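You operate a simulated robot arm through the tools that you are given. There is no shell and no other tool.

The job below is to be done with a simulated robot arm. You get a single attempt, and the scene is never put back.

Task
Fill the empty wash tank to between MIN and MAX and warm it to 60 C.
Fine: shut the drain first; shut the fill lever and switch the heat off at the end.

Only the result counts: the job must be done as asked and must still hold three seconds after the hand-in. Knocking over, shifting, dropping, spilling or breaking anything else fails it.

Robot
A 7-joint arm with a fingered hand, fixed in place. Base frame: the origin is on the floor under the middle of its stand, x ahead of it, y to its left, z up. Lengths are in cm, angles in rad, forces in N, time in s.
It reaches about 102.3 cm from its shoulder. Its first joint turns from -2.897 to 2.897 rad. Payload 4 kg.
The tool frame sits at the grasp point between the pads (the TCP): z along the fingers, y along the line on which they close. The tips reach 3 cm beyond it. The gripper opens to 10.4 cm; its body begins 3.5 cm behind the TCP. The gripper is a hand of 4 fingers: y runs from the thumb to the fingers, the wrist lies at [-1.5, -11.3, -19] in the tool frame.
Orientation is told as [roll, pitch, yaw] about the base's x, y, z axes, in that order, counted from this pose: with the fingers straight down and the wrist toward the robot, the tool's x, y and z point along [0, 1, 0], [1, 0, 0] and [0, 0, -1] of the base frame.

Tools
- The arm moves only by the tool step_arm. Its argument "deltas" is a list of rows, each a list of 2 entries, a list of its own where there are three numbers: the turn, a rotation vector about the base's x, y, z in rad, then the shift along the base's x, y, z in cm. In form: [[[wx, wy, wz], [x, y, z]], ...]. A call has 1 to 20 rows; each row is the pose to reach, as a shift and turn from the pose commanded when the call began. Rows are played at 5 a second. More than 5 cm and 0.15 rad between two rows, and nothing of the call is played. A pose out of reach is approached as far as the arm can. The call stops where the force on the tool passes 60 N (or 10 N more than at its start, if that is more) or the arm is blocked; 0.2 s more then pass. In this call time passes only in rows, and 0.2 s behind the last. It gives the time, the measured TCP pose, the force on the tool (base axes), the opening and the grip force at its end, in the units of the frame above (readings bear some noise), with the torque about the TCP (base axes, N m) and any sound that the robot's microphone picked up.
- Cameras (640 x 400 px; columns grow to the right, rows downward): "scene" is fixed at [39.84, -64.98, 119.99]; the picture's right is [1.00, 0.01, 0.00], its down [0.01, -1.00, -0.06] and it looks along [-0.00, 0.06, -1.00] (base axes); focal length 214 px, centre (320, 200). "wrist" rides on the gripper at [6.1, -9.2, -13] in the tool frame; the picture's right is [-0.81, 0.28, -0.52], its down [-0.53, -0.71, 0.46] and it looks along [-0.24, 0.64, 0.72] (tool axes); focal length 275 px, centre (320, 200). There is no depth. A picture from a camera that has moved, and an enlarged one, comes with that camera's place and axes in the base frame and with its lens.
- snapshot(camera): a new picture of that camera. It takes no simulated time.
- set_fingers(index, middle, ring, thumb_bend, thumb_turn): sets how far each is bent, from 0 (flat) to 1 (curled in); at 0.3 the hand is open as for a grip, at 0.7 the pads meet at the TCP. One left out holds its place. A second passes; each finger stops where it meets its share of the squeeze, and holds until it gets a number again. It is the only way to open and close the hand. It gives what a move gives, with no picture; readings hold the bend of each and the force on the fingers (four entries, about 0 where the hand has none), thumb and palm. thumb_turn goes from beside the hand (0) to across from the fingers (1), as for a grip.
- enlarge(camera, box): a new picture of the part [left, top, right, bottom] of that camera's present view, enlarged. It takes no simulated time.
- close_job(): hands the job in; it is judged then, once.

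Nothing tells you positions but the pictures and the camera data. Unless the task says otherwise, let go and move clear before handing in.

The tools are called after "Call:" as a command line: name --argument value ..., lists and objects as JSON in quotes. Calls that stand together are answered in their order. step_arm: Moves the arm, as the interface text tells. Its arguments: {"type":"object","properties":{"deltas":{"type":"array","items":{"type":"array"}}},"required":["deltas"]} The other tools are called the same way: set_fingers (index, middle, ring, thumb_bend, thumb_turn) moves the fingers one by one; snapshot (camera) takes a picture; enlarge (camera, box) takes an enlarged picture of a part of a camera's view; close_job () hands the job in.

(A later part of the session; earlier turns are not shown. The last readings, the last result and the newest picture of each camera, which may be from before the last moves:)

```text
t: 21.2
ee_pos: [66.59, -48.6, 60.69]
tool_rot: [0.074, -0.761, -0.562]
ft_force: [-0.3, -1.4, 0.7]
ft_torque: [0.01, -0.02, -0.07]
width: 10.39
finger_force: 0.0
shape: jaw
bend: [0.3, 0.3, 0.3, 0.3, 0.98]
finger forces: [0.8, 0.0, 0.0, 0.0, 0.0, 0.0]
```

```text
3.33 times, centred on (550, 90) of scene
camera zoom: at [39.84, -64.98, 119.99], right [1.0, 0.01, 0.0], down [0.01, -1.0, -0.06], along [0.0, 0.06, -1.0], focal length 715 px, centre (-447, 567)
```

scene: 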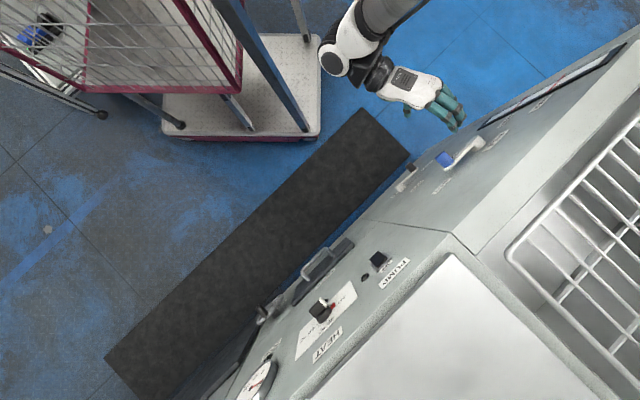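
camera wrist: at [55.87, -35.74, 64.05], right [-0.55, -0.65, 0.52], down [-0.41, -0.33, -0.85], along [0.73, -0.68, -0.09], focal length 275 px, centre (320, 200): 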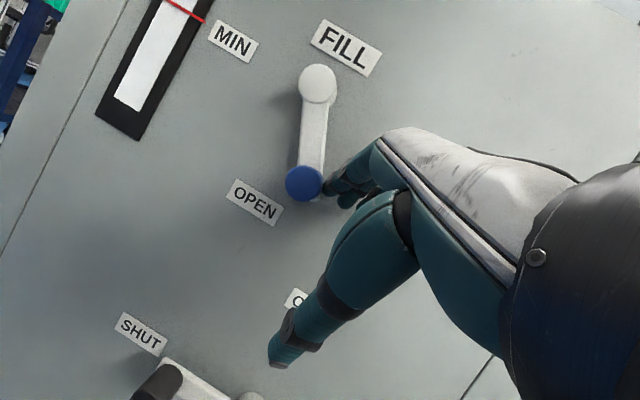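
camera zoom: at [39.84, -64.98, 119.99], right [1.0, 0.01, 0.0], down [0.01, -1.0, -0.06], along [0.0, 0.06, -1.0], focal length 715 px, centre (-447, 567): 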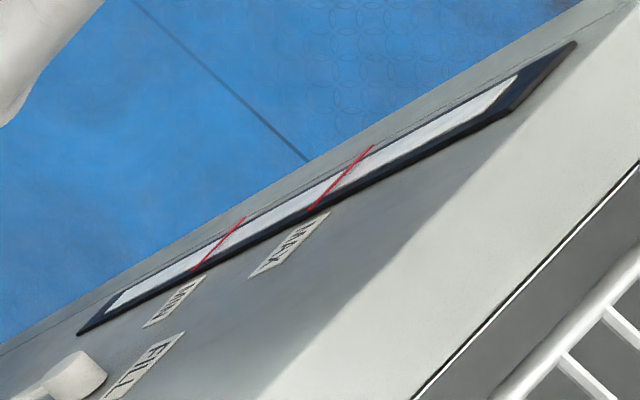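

The lever is now about two-thirds open, hanging near the OPEN label. I'll wait a moment and zoom on the bottom of the sight glass for the first water.

Call:
step_arm --deltas '[[[0, 0, 0], [0, 0, 0]], [[0, 0, 0], [0, 0, 0]], [[0, 0, 0], [0, 0, 0]], [[0, 0, 0], [0, 0, 0]]]'

Call:
enlarge --camera "wrist" --box '[60, 0, 260, 160]'

```text
t: 22.2
ee_pos: [66.59, -48.46, 60.82]
tool_rot: [0.075, -0.759, -0.563]
ft_force: [0.5, -1.1, -0.5]
ft_torque: [0.03, -0.04, -0.01]
width: 10.38
finger_force: 0.1
shape: jaw
bend: [0.3, 0.3, 0.3, 0.3, 0.98]
finger forces: [0.4, 0.1, 0.0, 0.0, 0.0, 0.1]
```

```text
2.50 times, centred on (160, 80) of wrist
camera zoom: at [55.89, -35.73, 64.07], right [-0.55, -0.65, 0.52], down [-0.41, -0.33, -0.85], along [0.73, -0.68, -0.09], focal length 688 px, centre (720, 500)
```

zoom: 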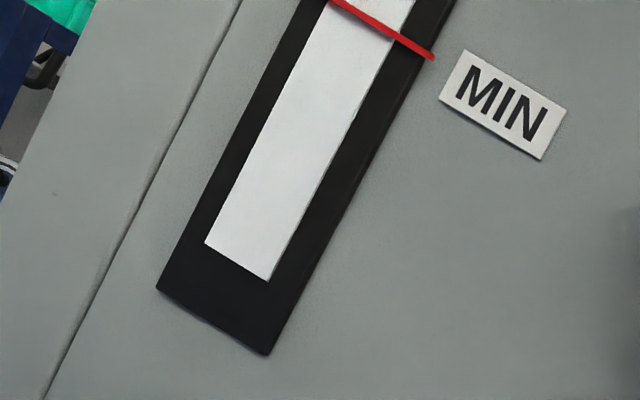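

Still no water at two-thirds open, so flow probably needs the lever fully at OPEN. I'll swing it the rest of the way.

Call:
step_arm --deltas '[[[0, 0, 0], [0.4, 0.35, -0.5]], [[0, 0, 0], [0.77, 0.72, -0.9]], [[0, 0, 0], [1.3, 1.2, -1.3]], [[0, 0, 0], [1.79, 1.68, -1.6]], [[0, 0, 0], [2.3, 2.16, -1.8]]]'

Call:
snapshot --camera "wrist"

Call:
enlarge --camera "scene" --box '[470, 30, 630, 150]'

```text
t: 23.4
ee_pos: [68.12, -47.1, 59.27]
tool_rot: [0.084, -0.759, -0.562]
ft_force: [-0.2, -0.1, -0.4]
ft_torque: [0.05, 0.0, -0.01]
width: 10.4
finger_force: 0.0
shape: jaw
bend: [0.3, 0.3, 0.3, 0.3, 0.98]
finger forces: [0.0, 0.0, 0.0, 0.0, 0.0, 0.0]
out of reach, approached as far as the arm can: row 4, 5
```

```text
taken
camera wrist: at [57.42, -34.41, 62.51], right [-0.54, -0.66, 0.51], down [-0.41, -0.33, -0.85], along [0.73, -0.67, -0.09], focal length 275 px, centre (320, 200)
```

wrist: 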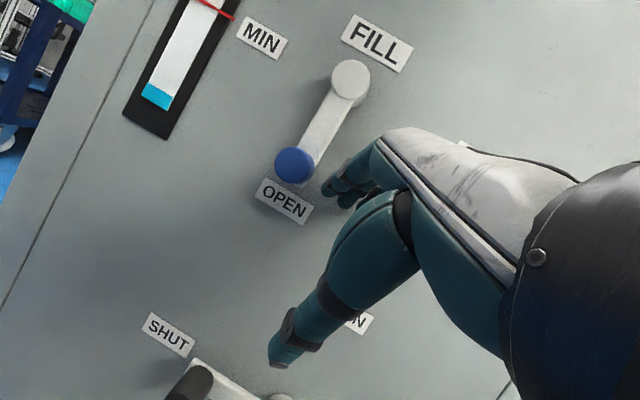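

```text
3.33 times, centred on (550, 90) of scene
camera zoom: at [39.84, -64.98, 119.99], right [1.0, 0.01, 0.0], down [0.01, -1.0, -0.06], along [0.0, 0.06, -1.0], focal length 715 px, centre (-447, 567)
```

zoom: 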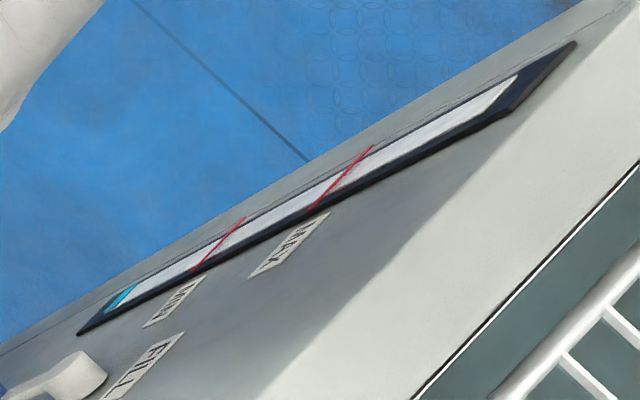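

Water is flowing: the lever snapped to OPEN and the blue level is already about an eighth of the way to MIN. To be ready to shut it, I'll curl the middle and ring fingers so the index alone can come in on the left side of the handle.

Call:
set_fingers --middle 1.0 --ring 1.0

Call:
snapshot --camera "wrist"

Call:
enlarge --camera "scene" --box '[470, 30, 630, 150]'

Call:
enlarge --camera "scene" --box '[380, 90, 500, 190]'

```text
t: 24.4
ee_pos: [68.22, -47.2, 59.23]
tool_rot: [0.083, -0.761, -0.56]
ft_force: [1.0, -0.1, -0.5]
ft_torque: [0.0, 0.0, 0.03]
width: 10.32
finger_force: 0.1
shape: fingers
bend: [0.3, 1.0, 1.0, 0.3, 0.98]
finger forces: [0.0, 0.1, 0.0, 0.0, 0.1, 0.0]
```

```text
taken
camera wrist: at [57.42, -34.43, 62.52], right [-0.54, -0.66, 0.51], down [-0.41, -0.33, -0.85], along [0.73, -0.67, -0.09], focal length 275 px, centre (320, 200)
```

wrist: 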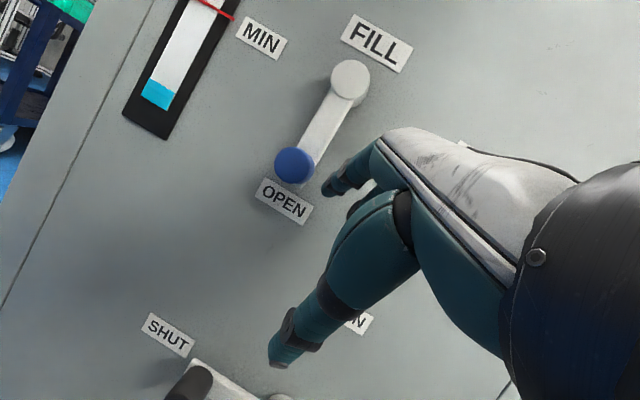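

```text
3.33 times, centred on (550, 90) of scene
camera zoom: at [39.84, -64.98, 119.99], right [1.0, 0.01, 0.0], down [0.01, -1.0, -0.06], along [0.0, 0.06, -1.0], focal length 715 px, centre (-447, 567)
```

zoom: 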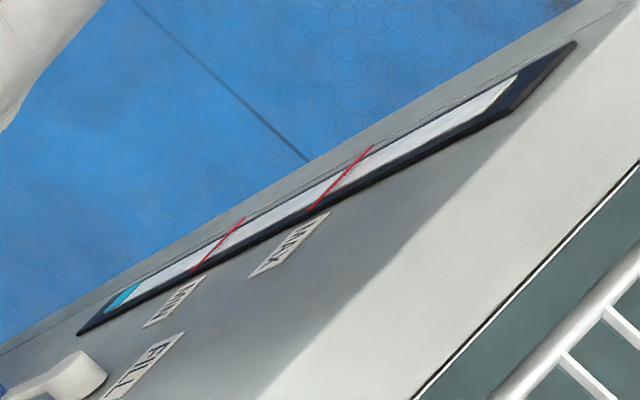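

```text
4.00 times, centred on (440, 140) of scene
camera zoom: at [39.84, -64.98, 119.99], right [1.0, 0.01, 0.0], down [0.01, -1.0, -0.06], along [0.0, 0.06, -1.0], focal length 858 px, centre (-160, 440)
```

zoom: 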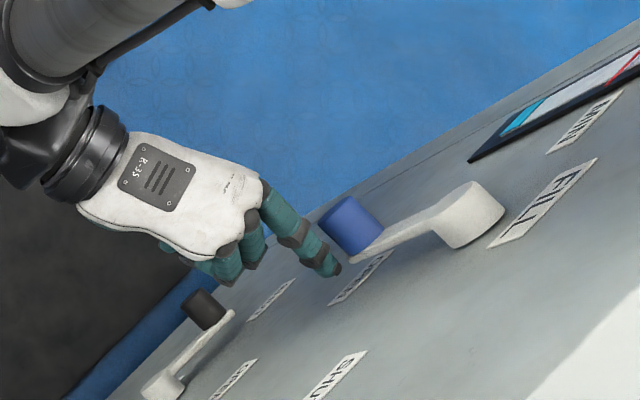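

Index alone is extended now, and the level is rising slowly. I'll measure the rate on a zoomed view before moving.

Call:
enlarge --camera "wrist" --box '[110, 0, 250, 140]'

```text
2.86 times, centred on (180, 70) of wrist
camera zoom: at [57.42, -34.43, 62.52], right [-0.54, -0.66, 0.51], down [-0.41, -0.33, -0.85], along [0.73, -0.67, -0.09], focal length 786 px, centre (720, 571)
```

zoom: 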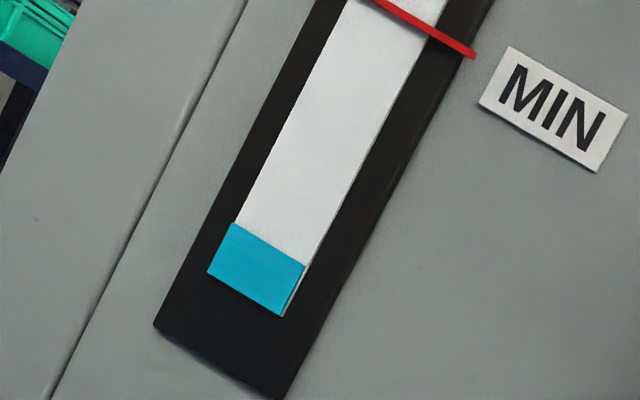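

The level is about 18% of MIN height and rising roughly 5% of MIN per second, so there are 15–25 s to go. I'll back off, swing left of the blue handle with a slightly larger yaw, and check before moving in.

Call:
step_arm --deltas '[[[0, 0, 0], [-1.7, 1.8, 0]], [[0, 0, 0], [-3.4, 3.6, 0]], [[0, 0, 0.05], [-1.0, 5.9, 0]], [[0, 0, 0.1], [1.4, 8.1, 0]]]'

Call:
snapshot --camera "wrist"

Call:
enlarge --camera "scene" --box '[380, 90, 500, 190]'

```text
t: 25.4
ee_pos: [68.38, -40.8, 59.39]
tool_rot: [0.089, -0.761, -0.461]
ft_force: [0.4, -0.6, 0.3]
ft_torque: [-0.01, -0.03, 0.03]
width: 10.31
finger_force: 0.0
shape: fingers
bend: [0.3, 1.0, 1.0, 0.3, 0.98]
finger forces: [0.0, 0.0, 0.0, 0.1, 0.1, 0.0]
out of reach, approached as far as the arm can: row 1, 2, 3, 4
```

```text
taken
camera wrist: at [56.35, -29.23, 62.85], right [-0.47, -0.72, 0.51], down [-0.37, -0.36, -0.85], along [0.8, -0.59, -0.1], focal length 275 px, centre (320, 200)
```

wrist: 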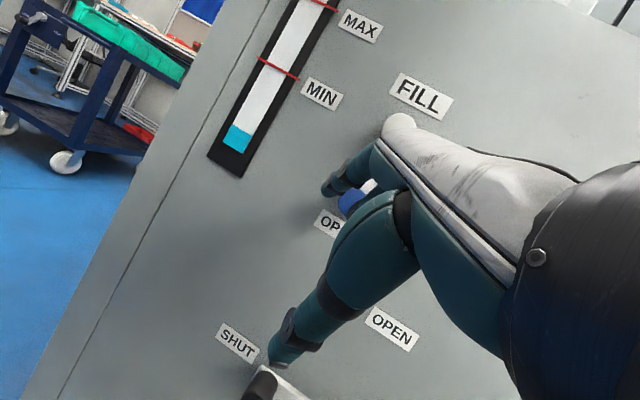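

```text
4.00 times, centred on (440, 140) of scene
camera zoom: at [39.84, -64.98, 119.99], right [1.0, 0.01, 0.0], down [0.01, -1.0, -0.06], along [0.0, 0.06, -1.0], focal length 858 px, centre (-160, 440)
```

zoom: 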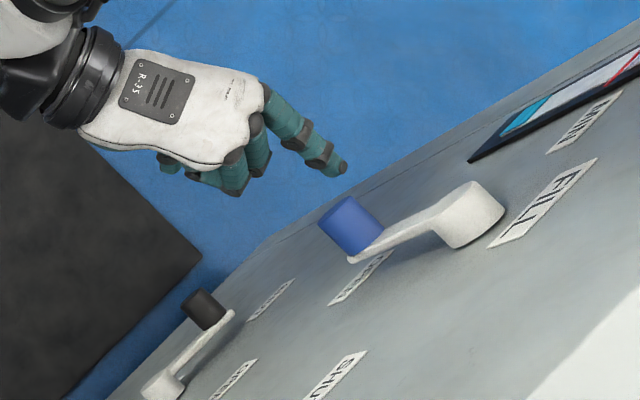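

The index fingertip is now just left of the handle, still 9 cm from the panel. I'll go a bit further left and then in, so the finger slides in on the left side of the blue handle.

Call:
step_arm --deltas '[[[0, 0, 0.04], [1.2, 0.4, -0.2]], [[0, 0, 0.08], [2.4, 0.8, -0.4]], [[0, 0, 0.08], [3.2, -0.3, -0.5]], [[0, 0, 0.08], [4.0, -1.4, -0.6]], [[0, 0, 0.08], [4.8, -2.5, -0.6]]]'

Call:
snapshot --camera "wrist"

Call:
enlarge --camera "scene" --box '[380, 90, 500, 190]'

```text
t: 26.6
ee_pos: [73.53, -43.09, 58.94]
tool_rot: [0.075, -0.759, -0.38]
ft_force: [-13.8, 12.5, 6.6]
ft_torque: [-0.42, -0.3, -0.34]
width: 10.33
finger_force: 9.2
shape: fingers
bend: [0.3, 1.0, 1.0, 0.3, 0.98]
finger forces: [0.1, 6.9, 11.3, 0.1, 0.0, 0.0]
```

```text
taken
camera wrist: at [60.75, -32.35, 62.29], right [-0.42, -0.74, 0.52], down [-0.35, -0.4, -0.85], along [0.84, -0.54, -0.09], focal length 275 px, centre (320, 200)
```

wrist: 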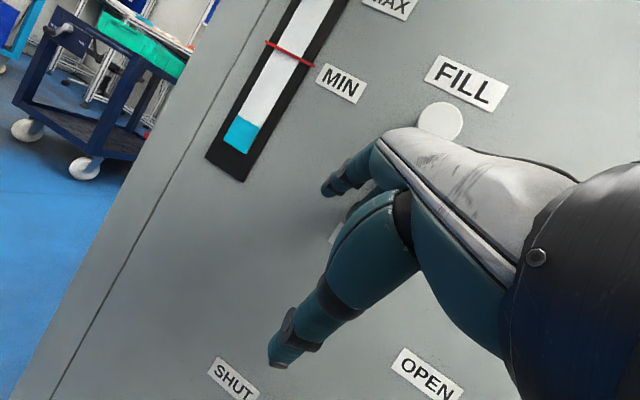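

```text
4.00 times, centred on (440, 140) of scene
camera zoom: at [39.84, -64.98, 119.99], right [1.0, 0.01, 0.0], down [0.01, -1.0, -0.06], along [0.0, 0.06, -1.0], focal length 858 px, centre (-160, 440)
```

zoom: 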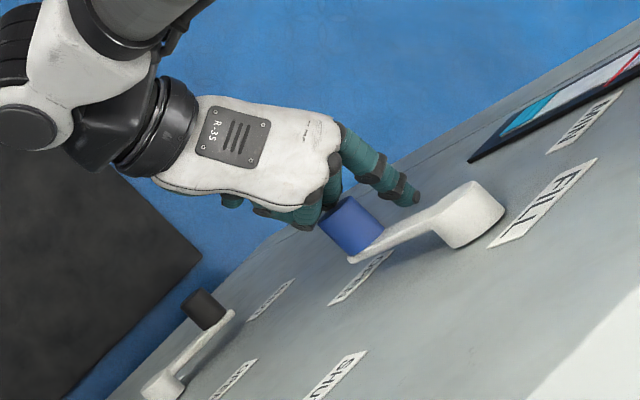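

The curled fingers are pressing on the outer end of the blue handle, so I'm slightly too deep. I'll back off about 1.2 cm, keeping the index on the left of the handle.

Call:
step_arm --deltas '[[[0, 0, 0], [-0.5, 0.5, 0]], [[0, 0, 0], [-0.9, 0.9, 0]]]'

Call:
enlarge --camera "wrist" --box '[180, 0, 420, 250]'

Call:
enlarge --camera "scene" --box '[380, 90, 500, 190]'

```text
t: 27.2
ee_pos: [72.75, -42.43, 58.98]
tool_rot: [0.073, -0.763, -0.382]
ft_force: [0.5, -0.7, -0.2]
ft_torque: [-0.02, 0.01, 0.0]
width: 10.32
finger_force: 0.1
shape: fingers
bend: [0.3, 1.0, 1.0, 0.3, 0.98]
finger forces: [0.0, 0.0, 0.0, 0.0, 0.1, 0.1]
```

```text
1.60 times, centred on (300, 125) of wrist
camera zoom: at [60.0, -31.65, 62.23], right [-0.42, -0.74, 0.52], down [-0.35, -0.4, -0.85], along [0.84, -0.54, -0.09], focal length 440 px, centre (352, 320)
```

zoom: 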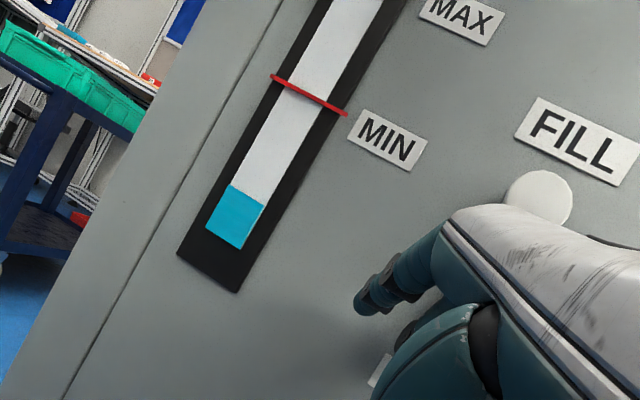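

```text
4.00 times, centred on (440, 140) of scene
camera zoom: at [39.84, -64.98, 119.99], right [1.0, 0.01, 0.0], down [0.01, -1.0, -0.06], along [0.0, 0.06, -1.0], focal length 858 px, centre (-160, 440)
```

zoom: 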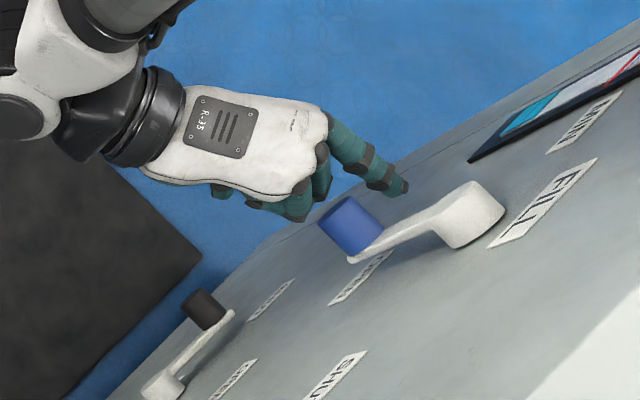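

Contact is released and the level is at about 28% of MIN height, rising ~3.6% of MIN per second. I'll hold here with the finger ready on the left of the handle and let the tank fill.

Call:
step_arm --deltas '[[[0, 0, 0], [0, 0, 0]], [[0, 0, 0], [0, 0, 0]], [[0, 0, 0], [0, 0, 0]], [[0, 0, 0], [0, 0, 0]], [[0, 0, 0], [0, 0, 0]], [[0, 0, 0], [0, 0, 0]], [[0, 0, 0], [0, 0, 0]], [[0, 0, 0], [0, 0, 0]], [[0, 0, 0], [0, 0, 0]], [[0, 0, 0], [0, 0, 0]], [[0, 0, 0], [0, 0, 0]], [[0, 0, 0], [0, 0, 0]], [[0, 0, 0], [0, 0, 0]], [[0, 0, 0], [0, 0, 0]], [[0, 0, 0], [0, 0, 0]], [[0, 0, 0], [0, 0, 0]], [[0, 0, 0], [0, 0, 0]], [[0, 0, 0], [0, 0, 0]], [[0, 0, 0], [0, 0, 0]], [[0, 0, 0], [0, 0, 0]]]'

Call:
step_arm --deltas '[[[0, 0, 0], [0, 0, 0]], [[0, 0, 0], [0, 0, 0]], [[0, 0, 0], [0, 0, 0]], [[0, 0, 0], [0, 0, 0]], [[0, 0, 0], [0, 0, 0]], [[0, 0, 0], [0, 0, 0]], [[0, 0, 0], [0, 0, 0]], [[0, 0, 0], [0, 0, 0]], [[0, 0, 0], [0, 0, 0]], [[0, 0, 0], [0, 0, 0]], [[0, 0, 0], [0, 0, 0]], [[0, 0, 0], [0, 0, 0]], [[0, 0, 0], [0, 0, 0]], [[0, 0, 0], [0, 0, 0]], [[0, 0, 0], [0, 0, 0]], [[0, 0, 0], [0, 0, 0]], [[0, 0, 0], [0, 0, 0]], [[0, 0, 0], [0, 0, 0]], [[0, 0, 0], [0, 0, 0]], [[0, 0, 0], [0, 0, 0]]]'

Call:
enlarge --camera "wrist" --box '[180, 0, 420, 250]'

```text
t: 31.4
ee_pos: [72.69, -42.34, 58.97]
tool_rot: [0.074, -0.76, -0.383]
ft_force: [-0.8, 0.2, 0.3]
ft_torque: [0.01, 0.02, -0.02]
width: 10.32
finger_force: 0.0
shape: fingers
bend: [0.3, 1.0, 1.0, 0.3, 0.98]
finger forces: [0.0, 0.1, 0.0, 0.0, 0.0, 0.0]
```

```text
t: 35.6
ee_pos: [72.78, -42.39, 58.92]
tool_rot: [0.074, -0.761, -0.383]
ft_force: [0.0, 0.5, 0.3]
ft_torque: [0.0, -0.03, 0.04]
width: 10.32
finger_force: 0.0
shape: fingers
bend: [0.3, 1.0, 1.0, 0.3, 0.98]
finger forces: [0.1, 0.0, 0.0, 0.0, 0.0, 0.1]
```

```text
1.60 times, centred on (300, 125) of wrist
camera zoom: at [59.98, -31.63, 62.22], right [-0.42, -0.74, 0.52], down [-0.35, -0.4, -0.85], along [0.84, -0.54, -0.09], focal length 440 px, centre (352, 320)
```

zoom: 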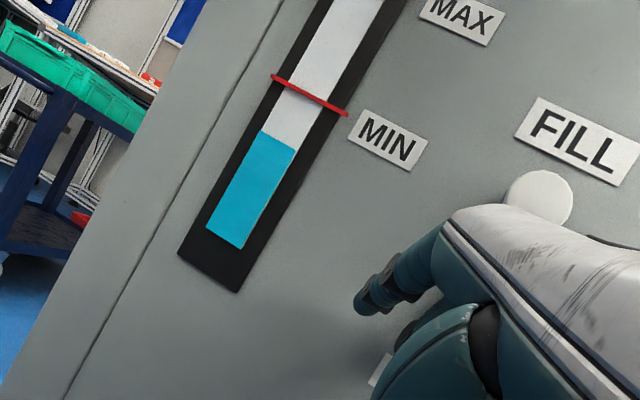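

Level is at about 65% of MIN. I'll wait another ~12.6 s and check again.

Call:
step_arm --deltas '[[[0, 0, 0], [0, 0, 0]], [[0, 0, 0], [0, 0, 0]], [[0, 0, 0], [0, 0, 0]], [[0, 0, 0], [0, 0, 0]], [[0, 0, 0], [0, 0, 0]], [[0, 0, 0], [0, 0, 0]], [[0, 0, 0], [0, 0, 0]], [[0, 0, 0], [0, 0, 0]], [[0, 0, 0], [0, 0, 0]], [[0, 0, 0], [0, 0, 0]], [[0, 0, 0], [0, 0, 0]], [[0, 0, 0], [0, 0, 0]], [[0, 0, 0], [0, 0, 0]], [[0, 0, 0], [0, 0, 0]], [[0, 0, 0], [0, 0, 0]], [[0, 0, 0], [0, 0, 0]], [[0, 0, 0], [0, 0, 0]], [[0, 0, 0], [0, 0, 0]], [[0, 0, 0], [0, 0, 0]], [[0, 0, 0], [0, 0, 0]]]'

Call:
step_arm --deltas '[[[0, 0, 0], [0, 0, 0]], [[0, 0, 0], [0, 0, 0]], [[0, 0, 0], [0, 0, 0]], [[0, 0, 0], [0, 0, 0]], [[0, 0, 0], [0, 0, 0]], [[0, 0, 0], [0, 0, 0]], [[0, 0, 0], [0, 0, 0]], [[0, 0, 0], [0, 0, 0]], [[0, 0, 0], [0, 0, 0]], [[0, 0, 0], [0, 0, 0]], [[0, 0, 0], [0, 0, 0]], [[0, 0, 0], [0, 0, 0]], [[0, 0, 0], [0, 0, 0]], [[0, 0, 0], [0, 0, 0]], [[0, 0, 0], [0, 0, 0]], [[0, 0, 0], [0, 0, 0]], [[0, 0, 0], [0, 0, 0]], [[0, 0, 0], [0, 0, 0]], [[0, 0, 0], [0, 0, 0]], [[0, 0, 0], [0, 0, 0]]]'

Call:
step_arm --deltas '[[[0, 0, 0], [0, 0, 0]], [[0, 0, 0], [0, 0, 0]], [[0, 0, 0], [0, 0, 0]], [[0, 0, 0], [0, 0, 0]], [[0, 0, 0], [0, 0, 0]], [[0, 0, 0], [0, 0, 0]], [[0, 0, 0], [0, 0, 0]], [[0, 0, 0], [0, 0, 0]], [[0, 0, 0], [0, 0, 0]], [[0, 0, 0], [0, 0, 0]], [[0, 0, 0], [0, 0, 0]], [[0, 0, 0], [0, 0, 0]], [[0, 0, 0], [0, 0, 0]], [[0, 0, 0], [0, 0, 0]], [[0, 0, 0], [0, 0, 0]], [[0, 0, 0], [0, 0, 0]], [[0, 0, 0], [0, 0, 0]], [[0, 0, 0], [0, 0, 0]], [[0, 0, 0], [0, 0, 0]], [[0, 0, 0], [0, 0, 0]]]'

Call:
snapshot --camera "wrist"

Call:
enlarge --camera "scene" --box '[470, 30, 630, 150]'

```text
t: 39.8
ee_pos: [72.74, -42.31, 58.88]
tool_rot: [0.073, -0.762, -0.382]
ft_force: [-0.2, -0.3, 0.7]
ft_torque: [0.02, 0.04, 0.0]
width: 10.3
finger_force: 0.1
shape: fingers
bend: [0.3, 1.0, 1.0, 0.3, 0.98]
finger forces: [0.0, 0.1, 0.0, 0.1, 0.0, 0.1]
```

```text
t: 44.0
ee_pos: [72.65, -42.37, 58.99]
tool_rot: [0.072, -0.761, -0.382]
ft_force: [0.0, -0.3, -0.7]
ft_torque: [0.0, 0.0, -0.01]
width: 10.34
finger_force: 0.0
shape: fingers
bend: [0.3, 1.0, 1.0, 0.3, 0.98]
finger forces: [0.0, 0.0, 0.0, 0.1, 0.0, 0.1]
```

```text
t: 48.2
ee_pos: [72.8, -42.39, 59.01]
tool_rot: [0.073, -0.76, -0.382]
ft_force: [0.8, 0.0, 0.5]
ft_torque: [-0.03, -0.02, -0.01]
width: 10.31
finger_force: 0.1
shape: fingers
bend: [0.3, 1.0, 1.0, 0.3, 0.98]
finger forces: [0.0, 0.1, 0.0, 0.0, 0.1, 0.0]
```

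```text
taken
camera wrist: at [59.98, -31.62, 62.22], right [-0.42, -0.74, 0.52], down [-0.35, -0.4, -0.85], along [0.84, -0.54, -0.09], focal length 275 px, centre (320, 200)
```

wrist: 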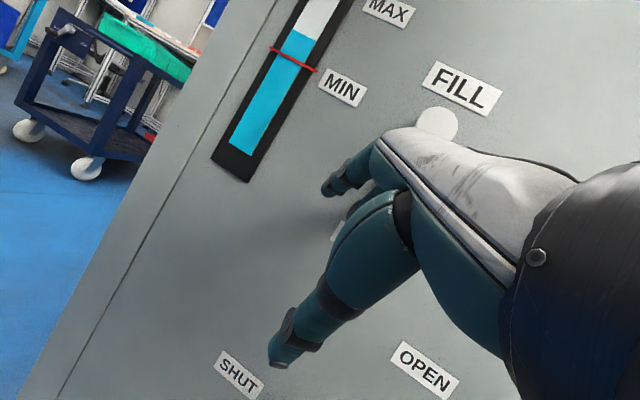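

```text
3.33 times, centred on (550, 90) of scene
camera zoom: at [39.84, -64.98, 119.99], right [1.0, 0.01, 0.0], down [0.01, -1.0, -0.06], along [0.0, 0.06, -1.0], focal length 715 px, centre (-447, 567)
```

zoom: 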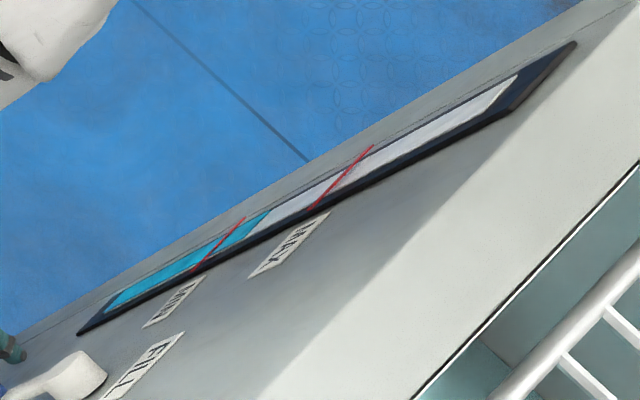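

The level is now above MIN, roughly a quarter of the way to MAX. I'll start shutting: push the handle right with the index and follow the arc.

Call:
step_arm --deltas '[[[0, 0, 0], [-0.87, -0.82, -0.2]], [[0, 0, 0], [-1.75, -1.64, -0.3]], [[0, 0, 0], [-2.62, -2.47, -0.3]], [[0, 0, 0], [-3.5, -3.29, -0.3]], [[0, 0, 0], [-4.41, -4.14, -0.3]], [[0, 0, 0], [-5.18, -4.86, 0.1]], [[0, 0, 0], [-5.94, -5.58, 0.6]]]'

Call:
snapshot --camera "wrist"

Call:
enlarge --camera "scene" --box '[380, 90, 500, 190]'

```text
t: 49.8
ee_pos: [66.78, -47.98, 59.44]
tool_rot: [0.076, -0.76, -0.382]
ft_force: [0.1, 1.2, -0.3]
ft_torque: [-0.02, 0.0, 0.01]
width: 10.28
finger_force: 0.5
shape: fingers
bend: [0.3, 1.0, 1.0, 0.3, 0.98]
finger forces: [1.1, 0.1, 0.0, 0.1, 0.0, 0.1]
```

```text
taken
camera wrist: at [54.03, -37.19, 62.77], right [-0.42, -0.74, 0.52], down [-0.35, -0.4, -0.85], along [0.84, -0.54, -0.09], focal length 275 px, centre (320, 200)
```

wrist: 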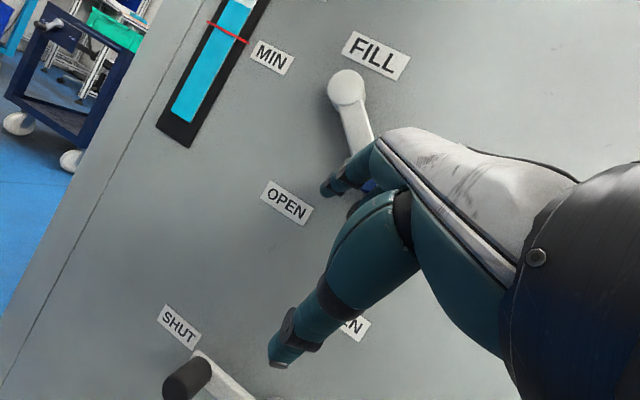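

```text
4.00 times, centred on (440, 140) of scene
camera zoom: at [39.84, -64.98, 119.99], right [1.0, 0.01, 0.0], down [0.01, -1.0, -0.06], along [0.0, 0.06, -1.0], focal length 858 px, centre (-160, 440)
```

zoom: 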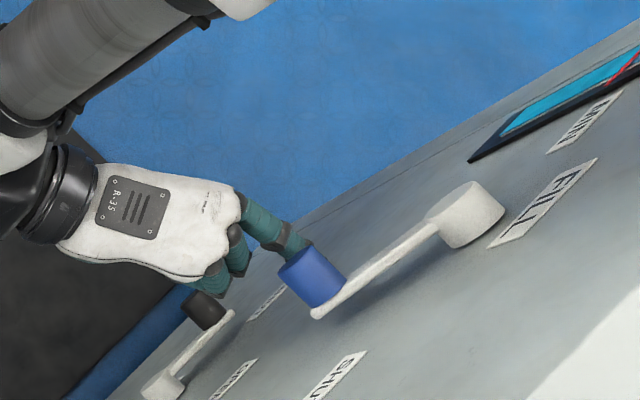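

The lever is following the finger, now about halfway back. I'll carry on along the arc, lifting it from below to SHUT.

Call:
step_arm --deltas '[[[0, 0, 0], [-0.69, -0.65, 0.6]], [[0, 0, 0], [-1.31, -1.23, 1.4]], [[0, 0, 0], [-1.86, -1.75, 2.2]], [[0, 0, 0], [-2.33, -2.19, 3.1]], [[0, 0, 0], [-2.73, -2.57, 4.1]], [[0, 0, 0], [-2.99, -2.81, 5.0]], [[0, 0, 0], [-2.99, -2.81, 5.6]]]'

Call:
snapshot --camera "wrist"

Call:
enlarge --camera "scene" --box '[380, 90, 500, 190]'

```text
t: 51.4
ee_pos: [63.79, -50.74, 65.2]
tool_rot: [0.073, -0.76, -0.382]
ft_force: [-1.2, 0.4, -5.6]
ft_torque: [0.01, 0.22, 0.01]
width: 9.74
finger_force: 3.0
shape: fingers
bend: [0.35, 1.0, 1.0, 0.3, 0.98]
finger forces: [5.7, 0.0, 0.0, 0.0, 0.0, 0.0]
```

```text
taken
camera wrist: at [50.98, -39.97, 68.49], right [-0.42, -0.74, 0.52], down [-0.35, -0.4, -0.85], along [0.84, -0.54, -0.09], focal length 275 px, centre (320, 200)
```

wrist: 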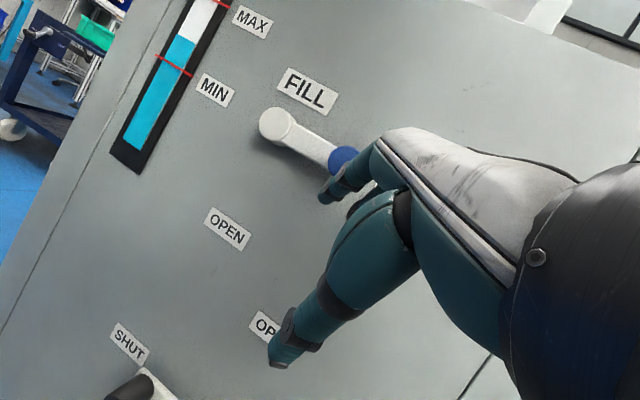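

```text
4.00 times, centred on (440, 140) of scene
camera zoom: at [39.84, -64.98, 119.99], right [1.0, 0.01, 0.0], down [0.01, -1.0, -0.06], along [0.0, 0.06, -1.0], focal length 858 px, centre (-160, 440)
```

zoom: 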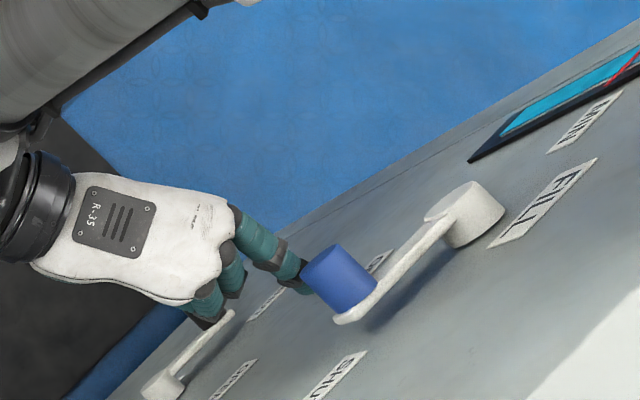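

The fill lever is back at SHUT against its stop (about 6 N reaction), and the level sits between MIN and MAX. Now I back away and travel right along the panel to the HEAT knob, turning the hand square to the panel.

Call:
step_arm --deltas '[[[0, 0, 0], [0, 0, -1]], [[0, 0, 0], [-1.6, 1.7, -1.2]], [[0, 0, 0], [-3.2, 3.4, -1.2]], [[0, 0, 0], [-4.8, 5.1, -1]], [[0, 0, -0.055], [-8.2, 2.7, 0]], [[0, 0, -0.11], [-11.6, 0.3, 1]], [[0, 0, -0.165], [-15, -2.1, 2]], [[0, 0, -0.22], [-18.4, -4.5, 3]], [[0, 0, -0.275], [-21.8, -6.9, 4]], [[0, 0, -0.33], [-25.2, -9.3, 5]], [[0, 0, -0.385], [-28.6, -11.7, 6]], [[0, 0, -0.44], [-32, -14.1, 7]], [[0, 0, -0.44], [-35, -16.5, 7]]]'

Call:
snapshot --camera "wrist"

Call:
snapshot --camera "scene"

Call:
enlarge --camera "scene" --box '[390, 60, 630, 210]'

```text
t: 54.2
ee_pos: [28.93, -67.24, 71.91]
tool_rot: [0.073, -0.762, -0.822]
ft_force: [0.3, -1.0, -0.8]
ft_torque: [-0.04, 0.0, -0.03]
width: 10.32
finger_force: 0.1
shape: fingers
bend: [0.3, 1.0, 1.0, 0.3, 0.98]
finger forces: [0.0, 0.0, 0.0, 0.0, 0.0, 0.0]
```

```text
taken
camera wrist: at [21.83, -52.01, 75.34], right [-0.7, -0.49, 0.52], down [-0.48, -0.21, -0.85], along [0.53, -0.84, -0.09], focal length 275 px, centre (320, 200)
```

wrist: 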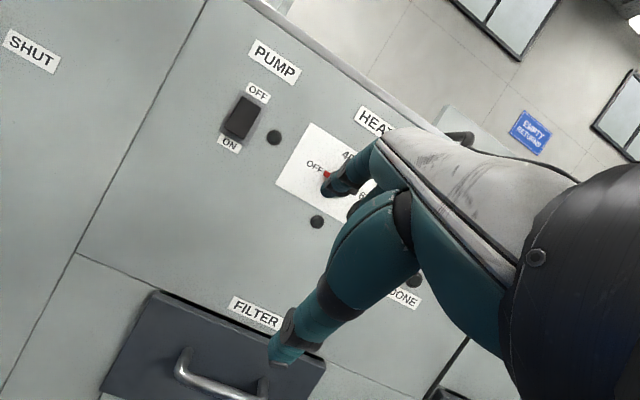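

```text
taken
```

scene: 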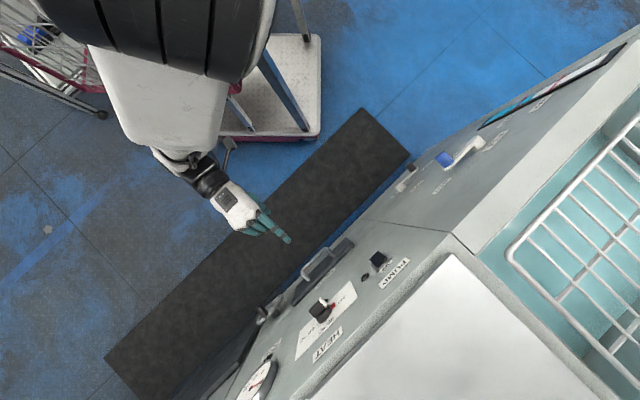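

```text
2.67 times, centred on (510, 135) of scene
camera zoom: at [39.84, -64.98, 119.99], right [1.0, 0.01, 0.0], down [0.01, -1.0, -0.06], along [0.0, 0.06, -1.0], focal length 572 px, centre (-187, 373)
```

zoom: 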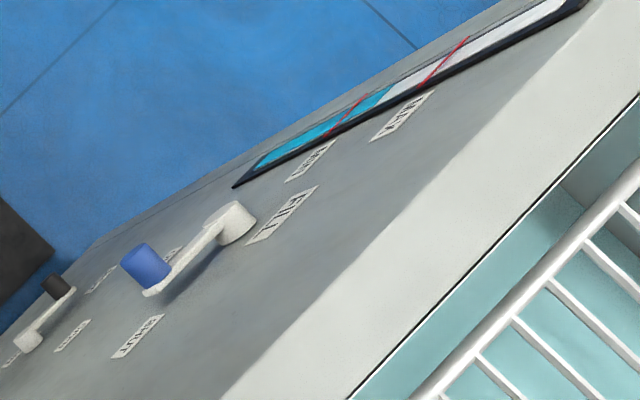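

The level reads about a third of the way from MIN to MAX, and both levers are at SHUT. Now I'll zoom in on the HEAT knob from the scene camera to measure its bar.

Call:
enlarge --camera "scene" --box '[295, 285, 345, 335]'

Call:
enlarge --camera "scene" --box '[200, 170, 320, 270]'

Call:
enlarge --camera "wrist" --box '[270, 100, 400, 230]'

```text
8.00 times, centred on (320, 310) of scene
camera zoom: at [39.84, -64.98, 119.99], right [1.0, 0.01, 0.0], down [0.01, -1.0, -0.06], along [0.0, 0.06, -1.0], focal length 1716 px, centre (320, -680)
```

zoom: 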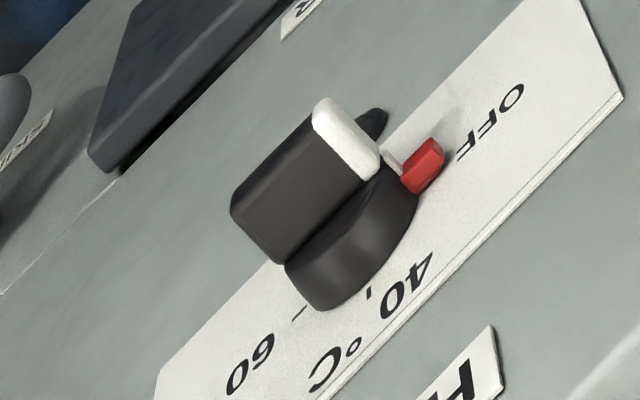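

```text
4.00 times, centred on (260, 220) of scene
camera zoom: at [39.84, -64.98, 119.99], right [1.0, 0.01, 0.0], down [0.01, -1.0, -0.06], along [0.0, 0.06, -1.0], focal length 858 px, centre (560, 120)
```

zoom: 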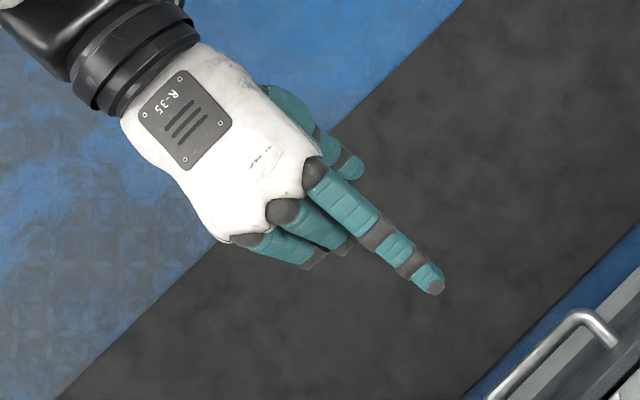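

```text
3.08 times, centred on (335, 165) of wrist
camera zoom: at [21.83, -52.01, 75.34], right [-0.7, -0.49, 0.52], down [-0.48, -0.21, -0.85], along [0.53, -0.84, -0.09], focal length 847 px, centre (274, 308)
```

zoom: 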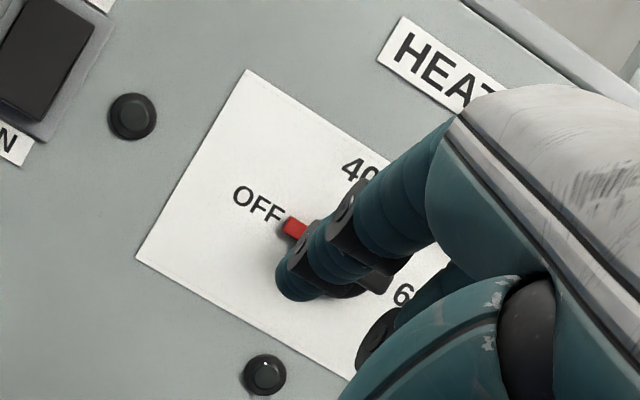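

The knob's bar is about 3.3 cm long, standing 1.2–3.4 cm off the panel, centred near r=28.65, z=75.2. I plan to use the index finger as a peg, circling the bar clockwise. First I level the index and bring it in front of the lower-left of the bar.

Call:
step_arm --deltas '[[[-0.095, -0.064, -0.017], [1.4, -2.9, -1.1]], [[-0.19, -0.129, -0.033], [2.8, -5.8, -2.2]], [[-0.285, -0.193, -0.05], [4.2, -8.6, -3.3]]]'

Call:
snapshot --camera "wrist"

Call:
enlarge --camera "scene" --box '[240, 220, 370, 340]'

```text
t: 55.0
ee_pos: [33.0, -75.75, 68.72]
tool_rot: [-0.022, -1.105, -0.792]
ft_force: [0.1, -0.2, 1.4]
ft_torque: [-0.02, 0.0, -0.01]
width: 10.28
finger_force: 0.1
shape: fingers
bend: [0.3, 1.0, 1.0, 0.3, 0.98]
finger forces: [0.1, 0.0, 0.1, 0.1, 0.0, 0.1]
```

```text
taken
camera wrist: at [26.69, -60.1, 66.23], right [-0.82, -0.31, 0.49], down [-0.34, -0.43, -0.84], along [0.47, -0.85, 0.25], focal length 275 px, centre (320, 200)
```

wrist: 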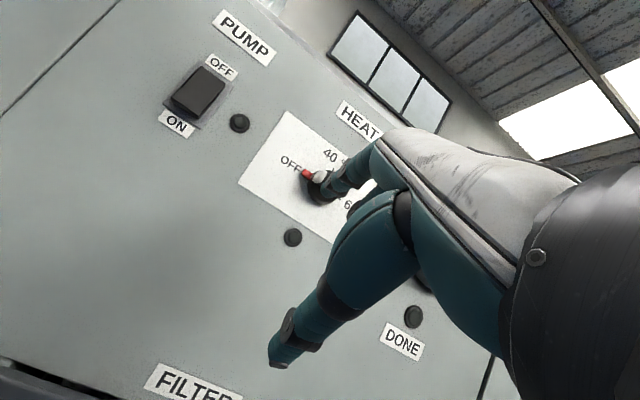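

```text
3.33 times, centred on (305, 280) of scene
camera zoom: at [39.84, -64.98, 119.99], right [1.0, 0.01, 0.0], down [0.01, -1.0, -0.06], along [0.0, 0.06, -1.0], focal length 715 px, centre (370, -67)
```

zoom: 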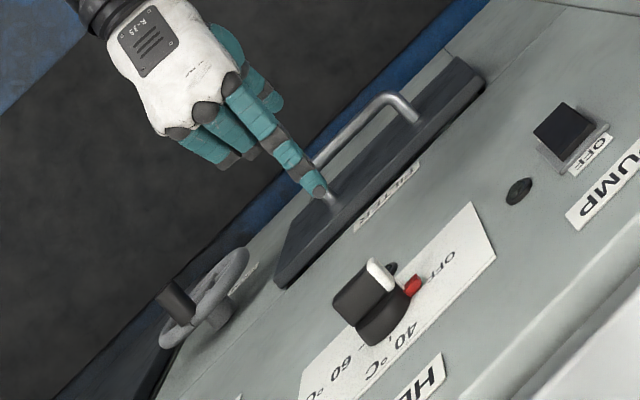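

The fingertip is 8 cm off the panel, lined up just below-left of the knob bar. I'll go straight in until it is beside the bar.

Call:
step_arm --deltas '[[[0, 0, 0], [1.3, -1.4, 0]], [[0, 0, 0], [2.6, -2.8, 0]], [[0, 0, 0], [3.9, -4.15, 0]]]'

Call:
enlarge --camera "wrist" --box '[250, 80, 410, 260]'

Call:
enlarge --camera "scene" --box '[280, 250, 360, 330]'

```text
t: 55.8
ee_pos: [36.84, -79.84, 68.76]
tool_rot: [-0.021, -1.103, -0.794]
ft_force: [0.3, -0.5, 0.7]
ft_torque: [0.0, 0.01, -0.01]
width: 10.29
finger_force: 0.0
shape: fingers
bend: [0.3, 1.0, 1.0, 0.3, 0.98]
finger forces: [0.1, 0.0, 0.0, 0.0, 0.0, 0.1]
```

```text
2.22 times, centred on (330, 170) of wrist
camera zoom: at [30.63, -64.22, 66.29], right [-0.82, -0.31, 0.49], down [-0.34, -0.43, -0.84], along [0.47, -0.85, 0.25], focal length 612 px, centre (298, 267)
```

zoom: 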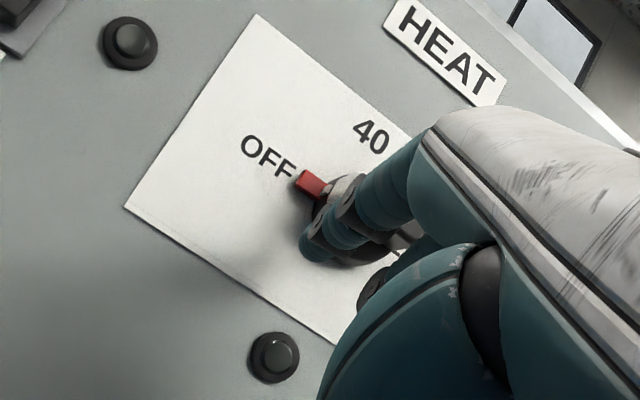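

```text
5.00 times, centred on (320, 290) of scene
camera zoom: at [39.84, -64.98, 119.99], right [1.0, 0.01, 0.0], down [0.01, -1.0, -0.06], along [0.0, 0.06, -1.0], focal length 1072 px, centre (320, -250)
```

zoom: 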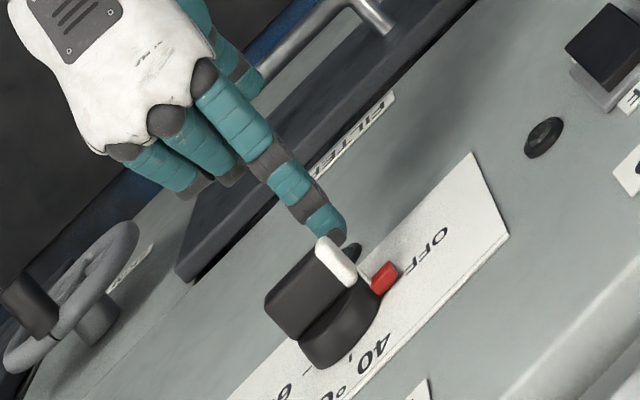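

The fingertip sits just under the white-tipped end of the bar, at the right depth. I'll push it up and follow the first part of the clockwise circle.

Call:
step_arm --deltas '[[[0, 0, 0], [-0.14, -0.13, 0.5]], [[0, 0, 0], [-0.28, -0.26, 0.94]], [[0, 0, 0], [-0.15, -0.14, 1.3]], [[0, 0, 0], [-0.02, -0.02, 1.64]], [[0, 0, 0], [0.08, 0.08, 2.0]], [[0, 0, 0], [0.16, 0.15, 2.34]]]'

Call:
enlarge --camera "wrist" --box '[250, 80, 410, 260]'

Call:
enlarge --camera "scene" --box '[280, 250, 360, 330]'

```text
t: 57.2
ee_pos: [37.28, -79.72, 71.05]
tool_rot: [-0.023, -1.102, -0.794]
ft_force: [0.1, 1.3, -0.9]
ft_torque: [0.03, 0.07, 0.01]
width: 10.2
finger_force: 0.2
shape: fingers
bend: [0.31, 1.0, 1.0, 0.3, 0.98]
finger forces: [0.7, 0.0, 0.0, 0.1, 0.1, 0.1]
```

```text
2.22 times, centred on (330, 170) of wrist
camera zoom: at [30.75, -64.12, 68.67], right [-0.82, -0.31, 0.49], down [-0.34, -0.43, -0.84], along [0.47, -0.85, 0.25], focal length 612 px, centre (298, 267)
```

zoom: 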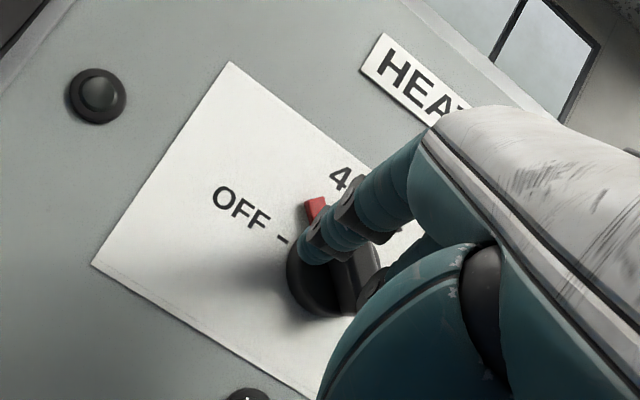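

```text
5.00 times, centred on (320, 290) of scene
camera zoom: at [39.84, -64.98, 119.99], right [1.0, 0.01, 0.0], down [0.01, -1.0, -0.06], along [0.0, 0.06, -1.0], focal length 1072 px, centre (320, -250)
```

zoom: 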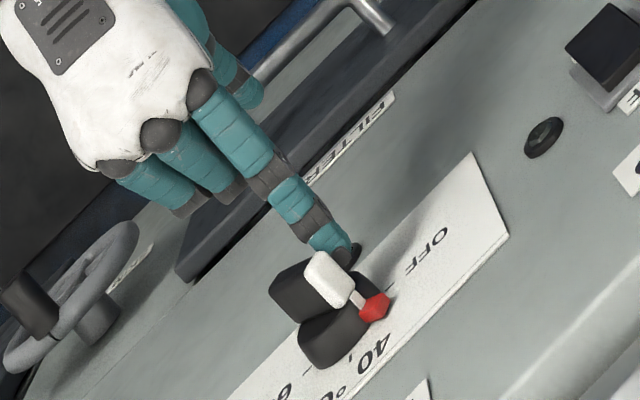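

The knob turns easily with the finger — the red tab is its pointer and it is about 45° round. I'll continue the circle through the 40 °C position.

Call:
step_arm --deltas '[[[0, 0, 0], [-0.1, -0.1, 0.45]], [[0, 0, 0], [-0.2, -0.19, 0.85]], [[0, 0, 0], [-0.35, -0.33, 1.15]], [[0, 0, 0], [-0.5, -0.47, 1.4]], [[0, 0, 0], [-0.68, -0.64, 1.6]], [[0, 0, 0], [-0.86, -0.81, 1.8]], [[0, 0, 0], [-1.08, -1.02, 1.93]], [[0, 0, 0], [-1.3, -1.22, 2.03]]]'

Call:
enlarge --camera "wrist" --box '[250, 80, 410, 260]'

Call:
enlarge --camera "scene" --box '[280, 250, 360, 330]'

```text
t: 59.0
ee_pos: [35.71, -81.12, 73.11]
tool_rot: [-0.022, -1.101, -0.795]
ft_force: [0.2, 0.8, -0.3]
ft_torque: [-0.02, 0.04, 0.03]
width: 10.32
finger_force: 0.1
shape: fingers
bend: [0.3, 1.0, 1.0, 0.3, 0.98]
finger forces: [0.5, 0.0, 0.1, 0.0, 0.0, 0.0]
```

```text
2.22 times, centred on (330, 170) of wrist
camera zoom: at [29.39, -65.4, 70.73], right [-0.82, -0.31, 0.49], down [-0.34, -0.43, -0.84], along [0.47, -0.85, 0.25], focal length 612 px, centre (298, 267)
```

zoom: 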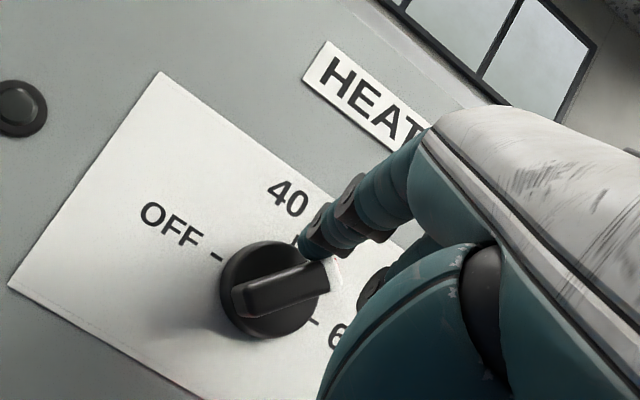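

```text
5.00 times, centred on (320, 290) of scene
camera zoom: at [39.84, -64.98, 119.99], right [1.0, 0.01, 0.0], down [0.01, -1.0, -0.06], along [0.0, 0.06, -1.0], focal length 1072 px, centre (320, -250)
```

zoom: 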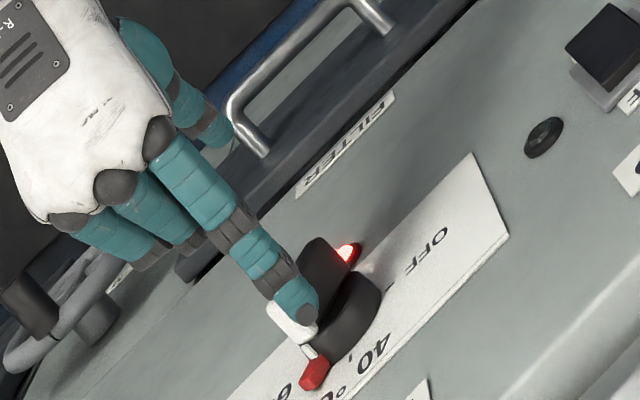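

The heater lamp is lit red and the pointer is between 40 and 60. I'll push the rest of the way round to 60 °C.

Call:
step_arm --deltas '[[[0, 0, 0], [-0.15, -0.14, -0.02]], [[0, 0, 0], [-0.29, -0.27, -0.05]], [[0, 0, 0], [-0.48, -0.45, -0.14]], [[0, 0, 0], [-0.66, -0.62, -0.25]], [[0, 0, 0], [-0.87, -0.82, -0.45]]]'

Call:
enlarge --camera "wrist" --box '[200, 80, 400, 260]'

Call:
enlarge --camera "scene" --box '[280, 250, 360, 330]'

```text
t: 60.2
ee_pos: [34.84, -81.82, 72.5]
tool_rot: [-0.021, -1.1, -0.793]
ft_force: [0.5, 0.3, -0.2]
ft_torque: [0.0, -0.02, 0.0]
width: 10.32
finger_force: 0.0
shape: fingers
bend: [0.3, 1.0, 1.0, 0.3, 0.98]
finger forces: [0.0, 0.0, 0.0, 0.0, 0.0, 0.0]
```

```text
2.22 times, centred on (300, 170) of wrist
camera zoom: at [28.54, -66.13, 70.18], right [-0.82, -0.31, 0.49], down [-0.34, -0.43, -0.84], along [0.47, -0.85, 0.25], focal length 612 px, centre (364, 267)
```

zoom: 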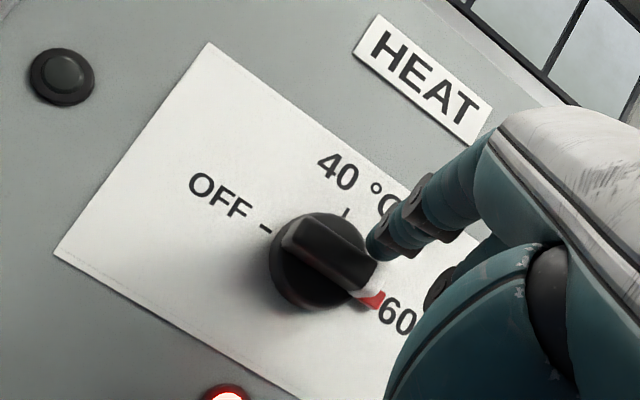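

```text
5.00 times, centred on (320, 290) of scene
camera zoom: at [39.84, -64.98, 119.99], right [1.0, 0.01, 0.0], down [0.01, -1.0, -0.06], along [0.0, 0.06, -1.0], focal length 1072 px, centre (320, -250)
```

zoom: 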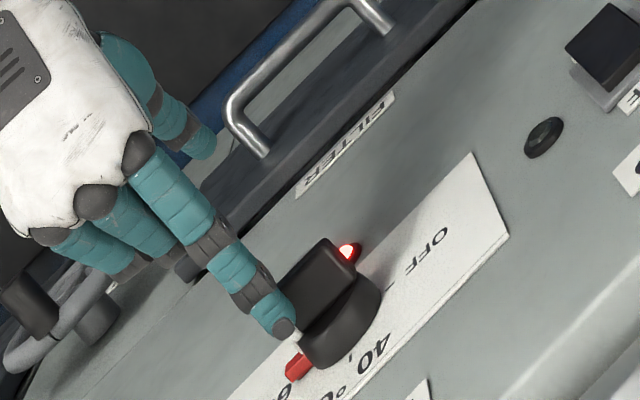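

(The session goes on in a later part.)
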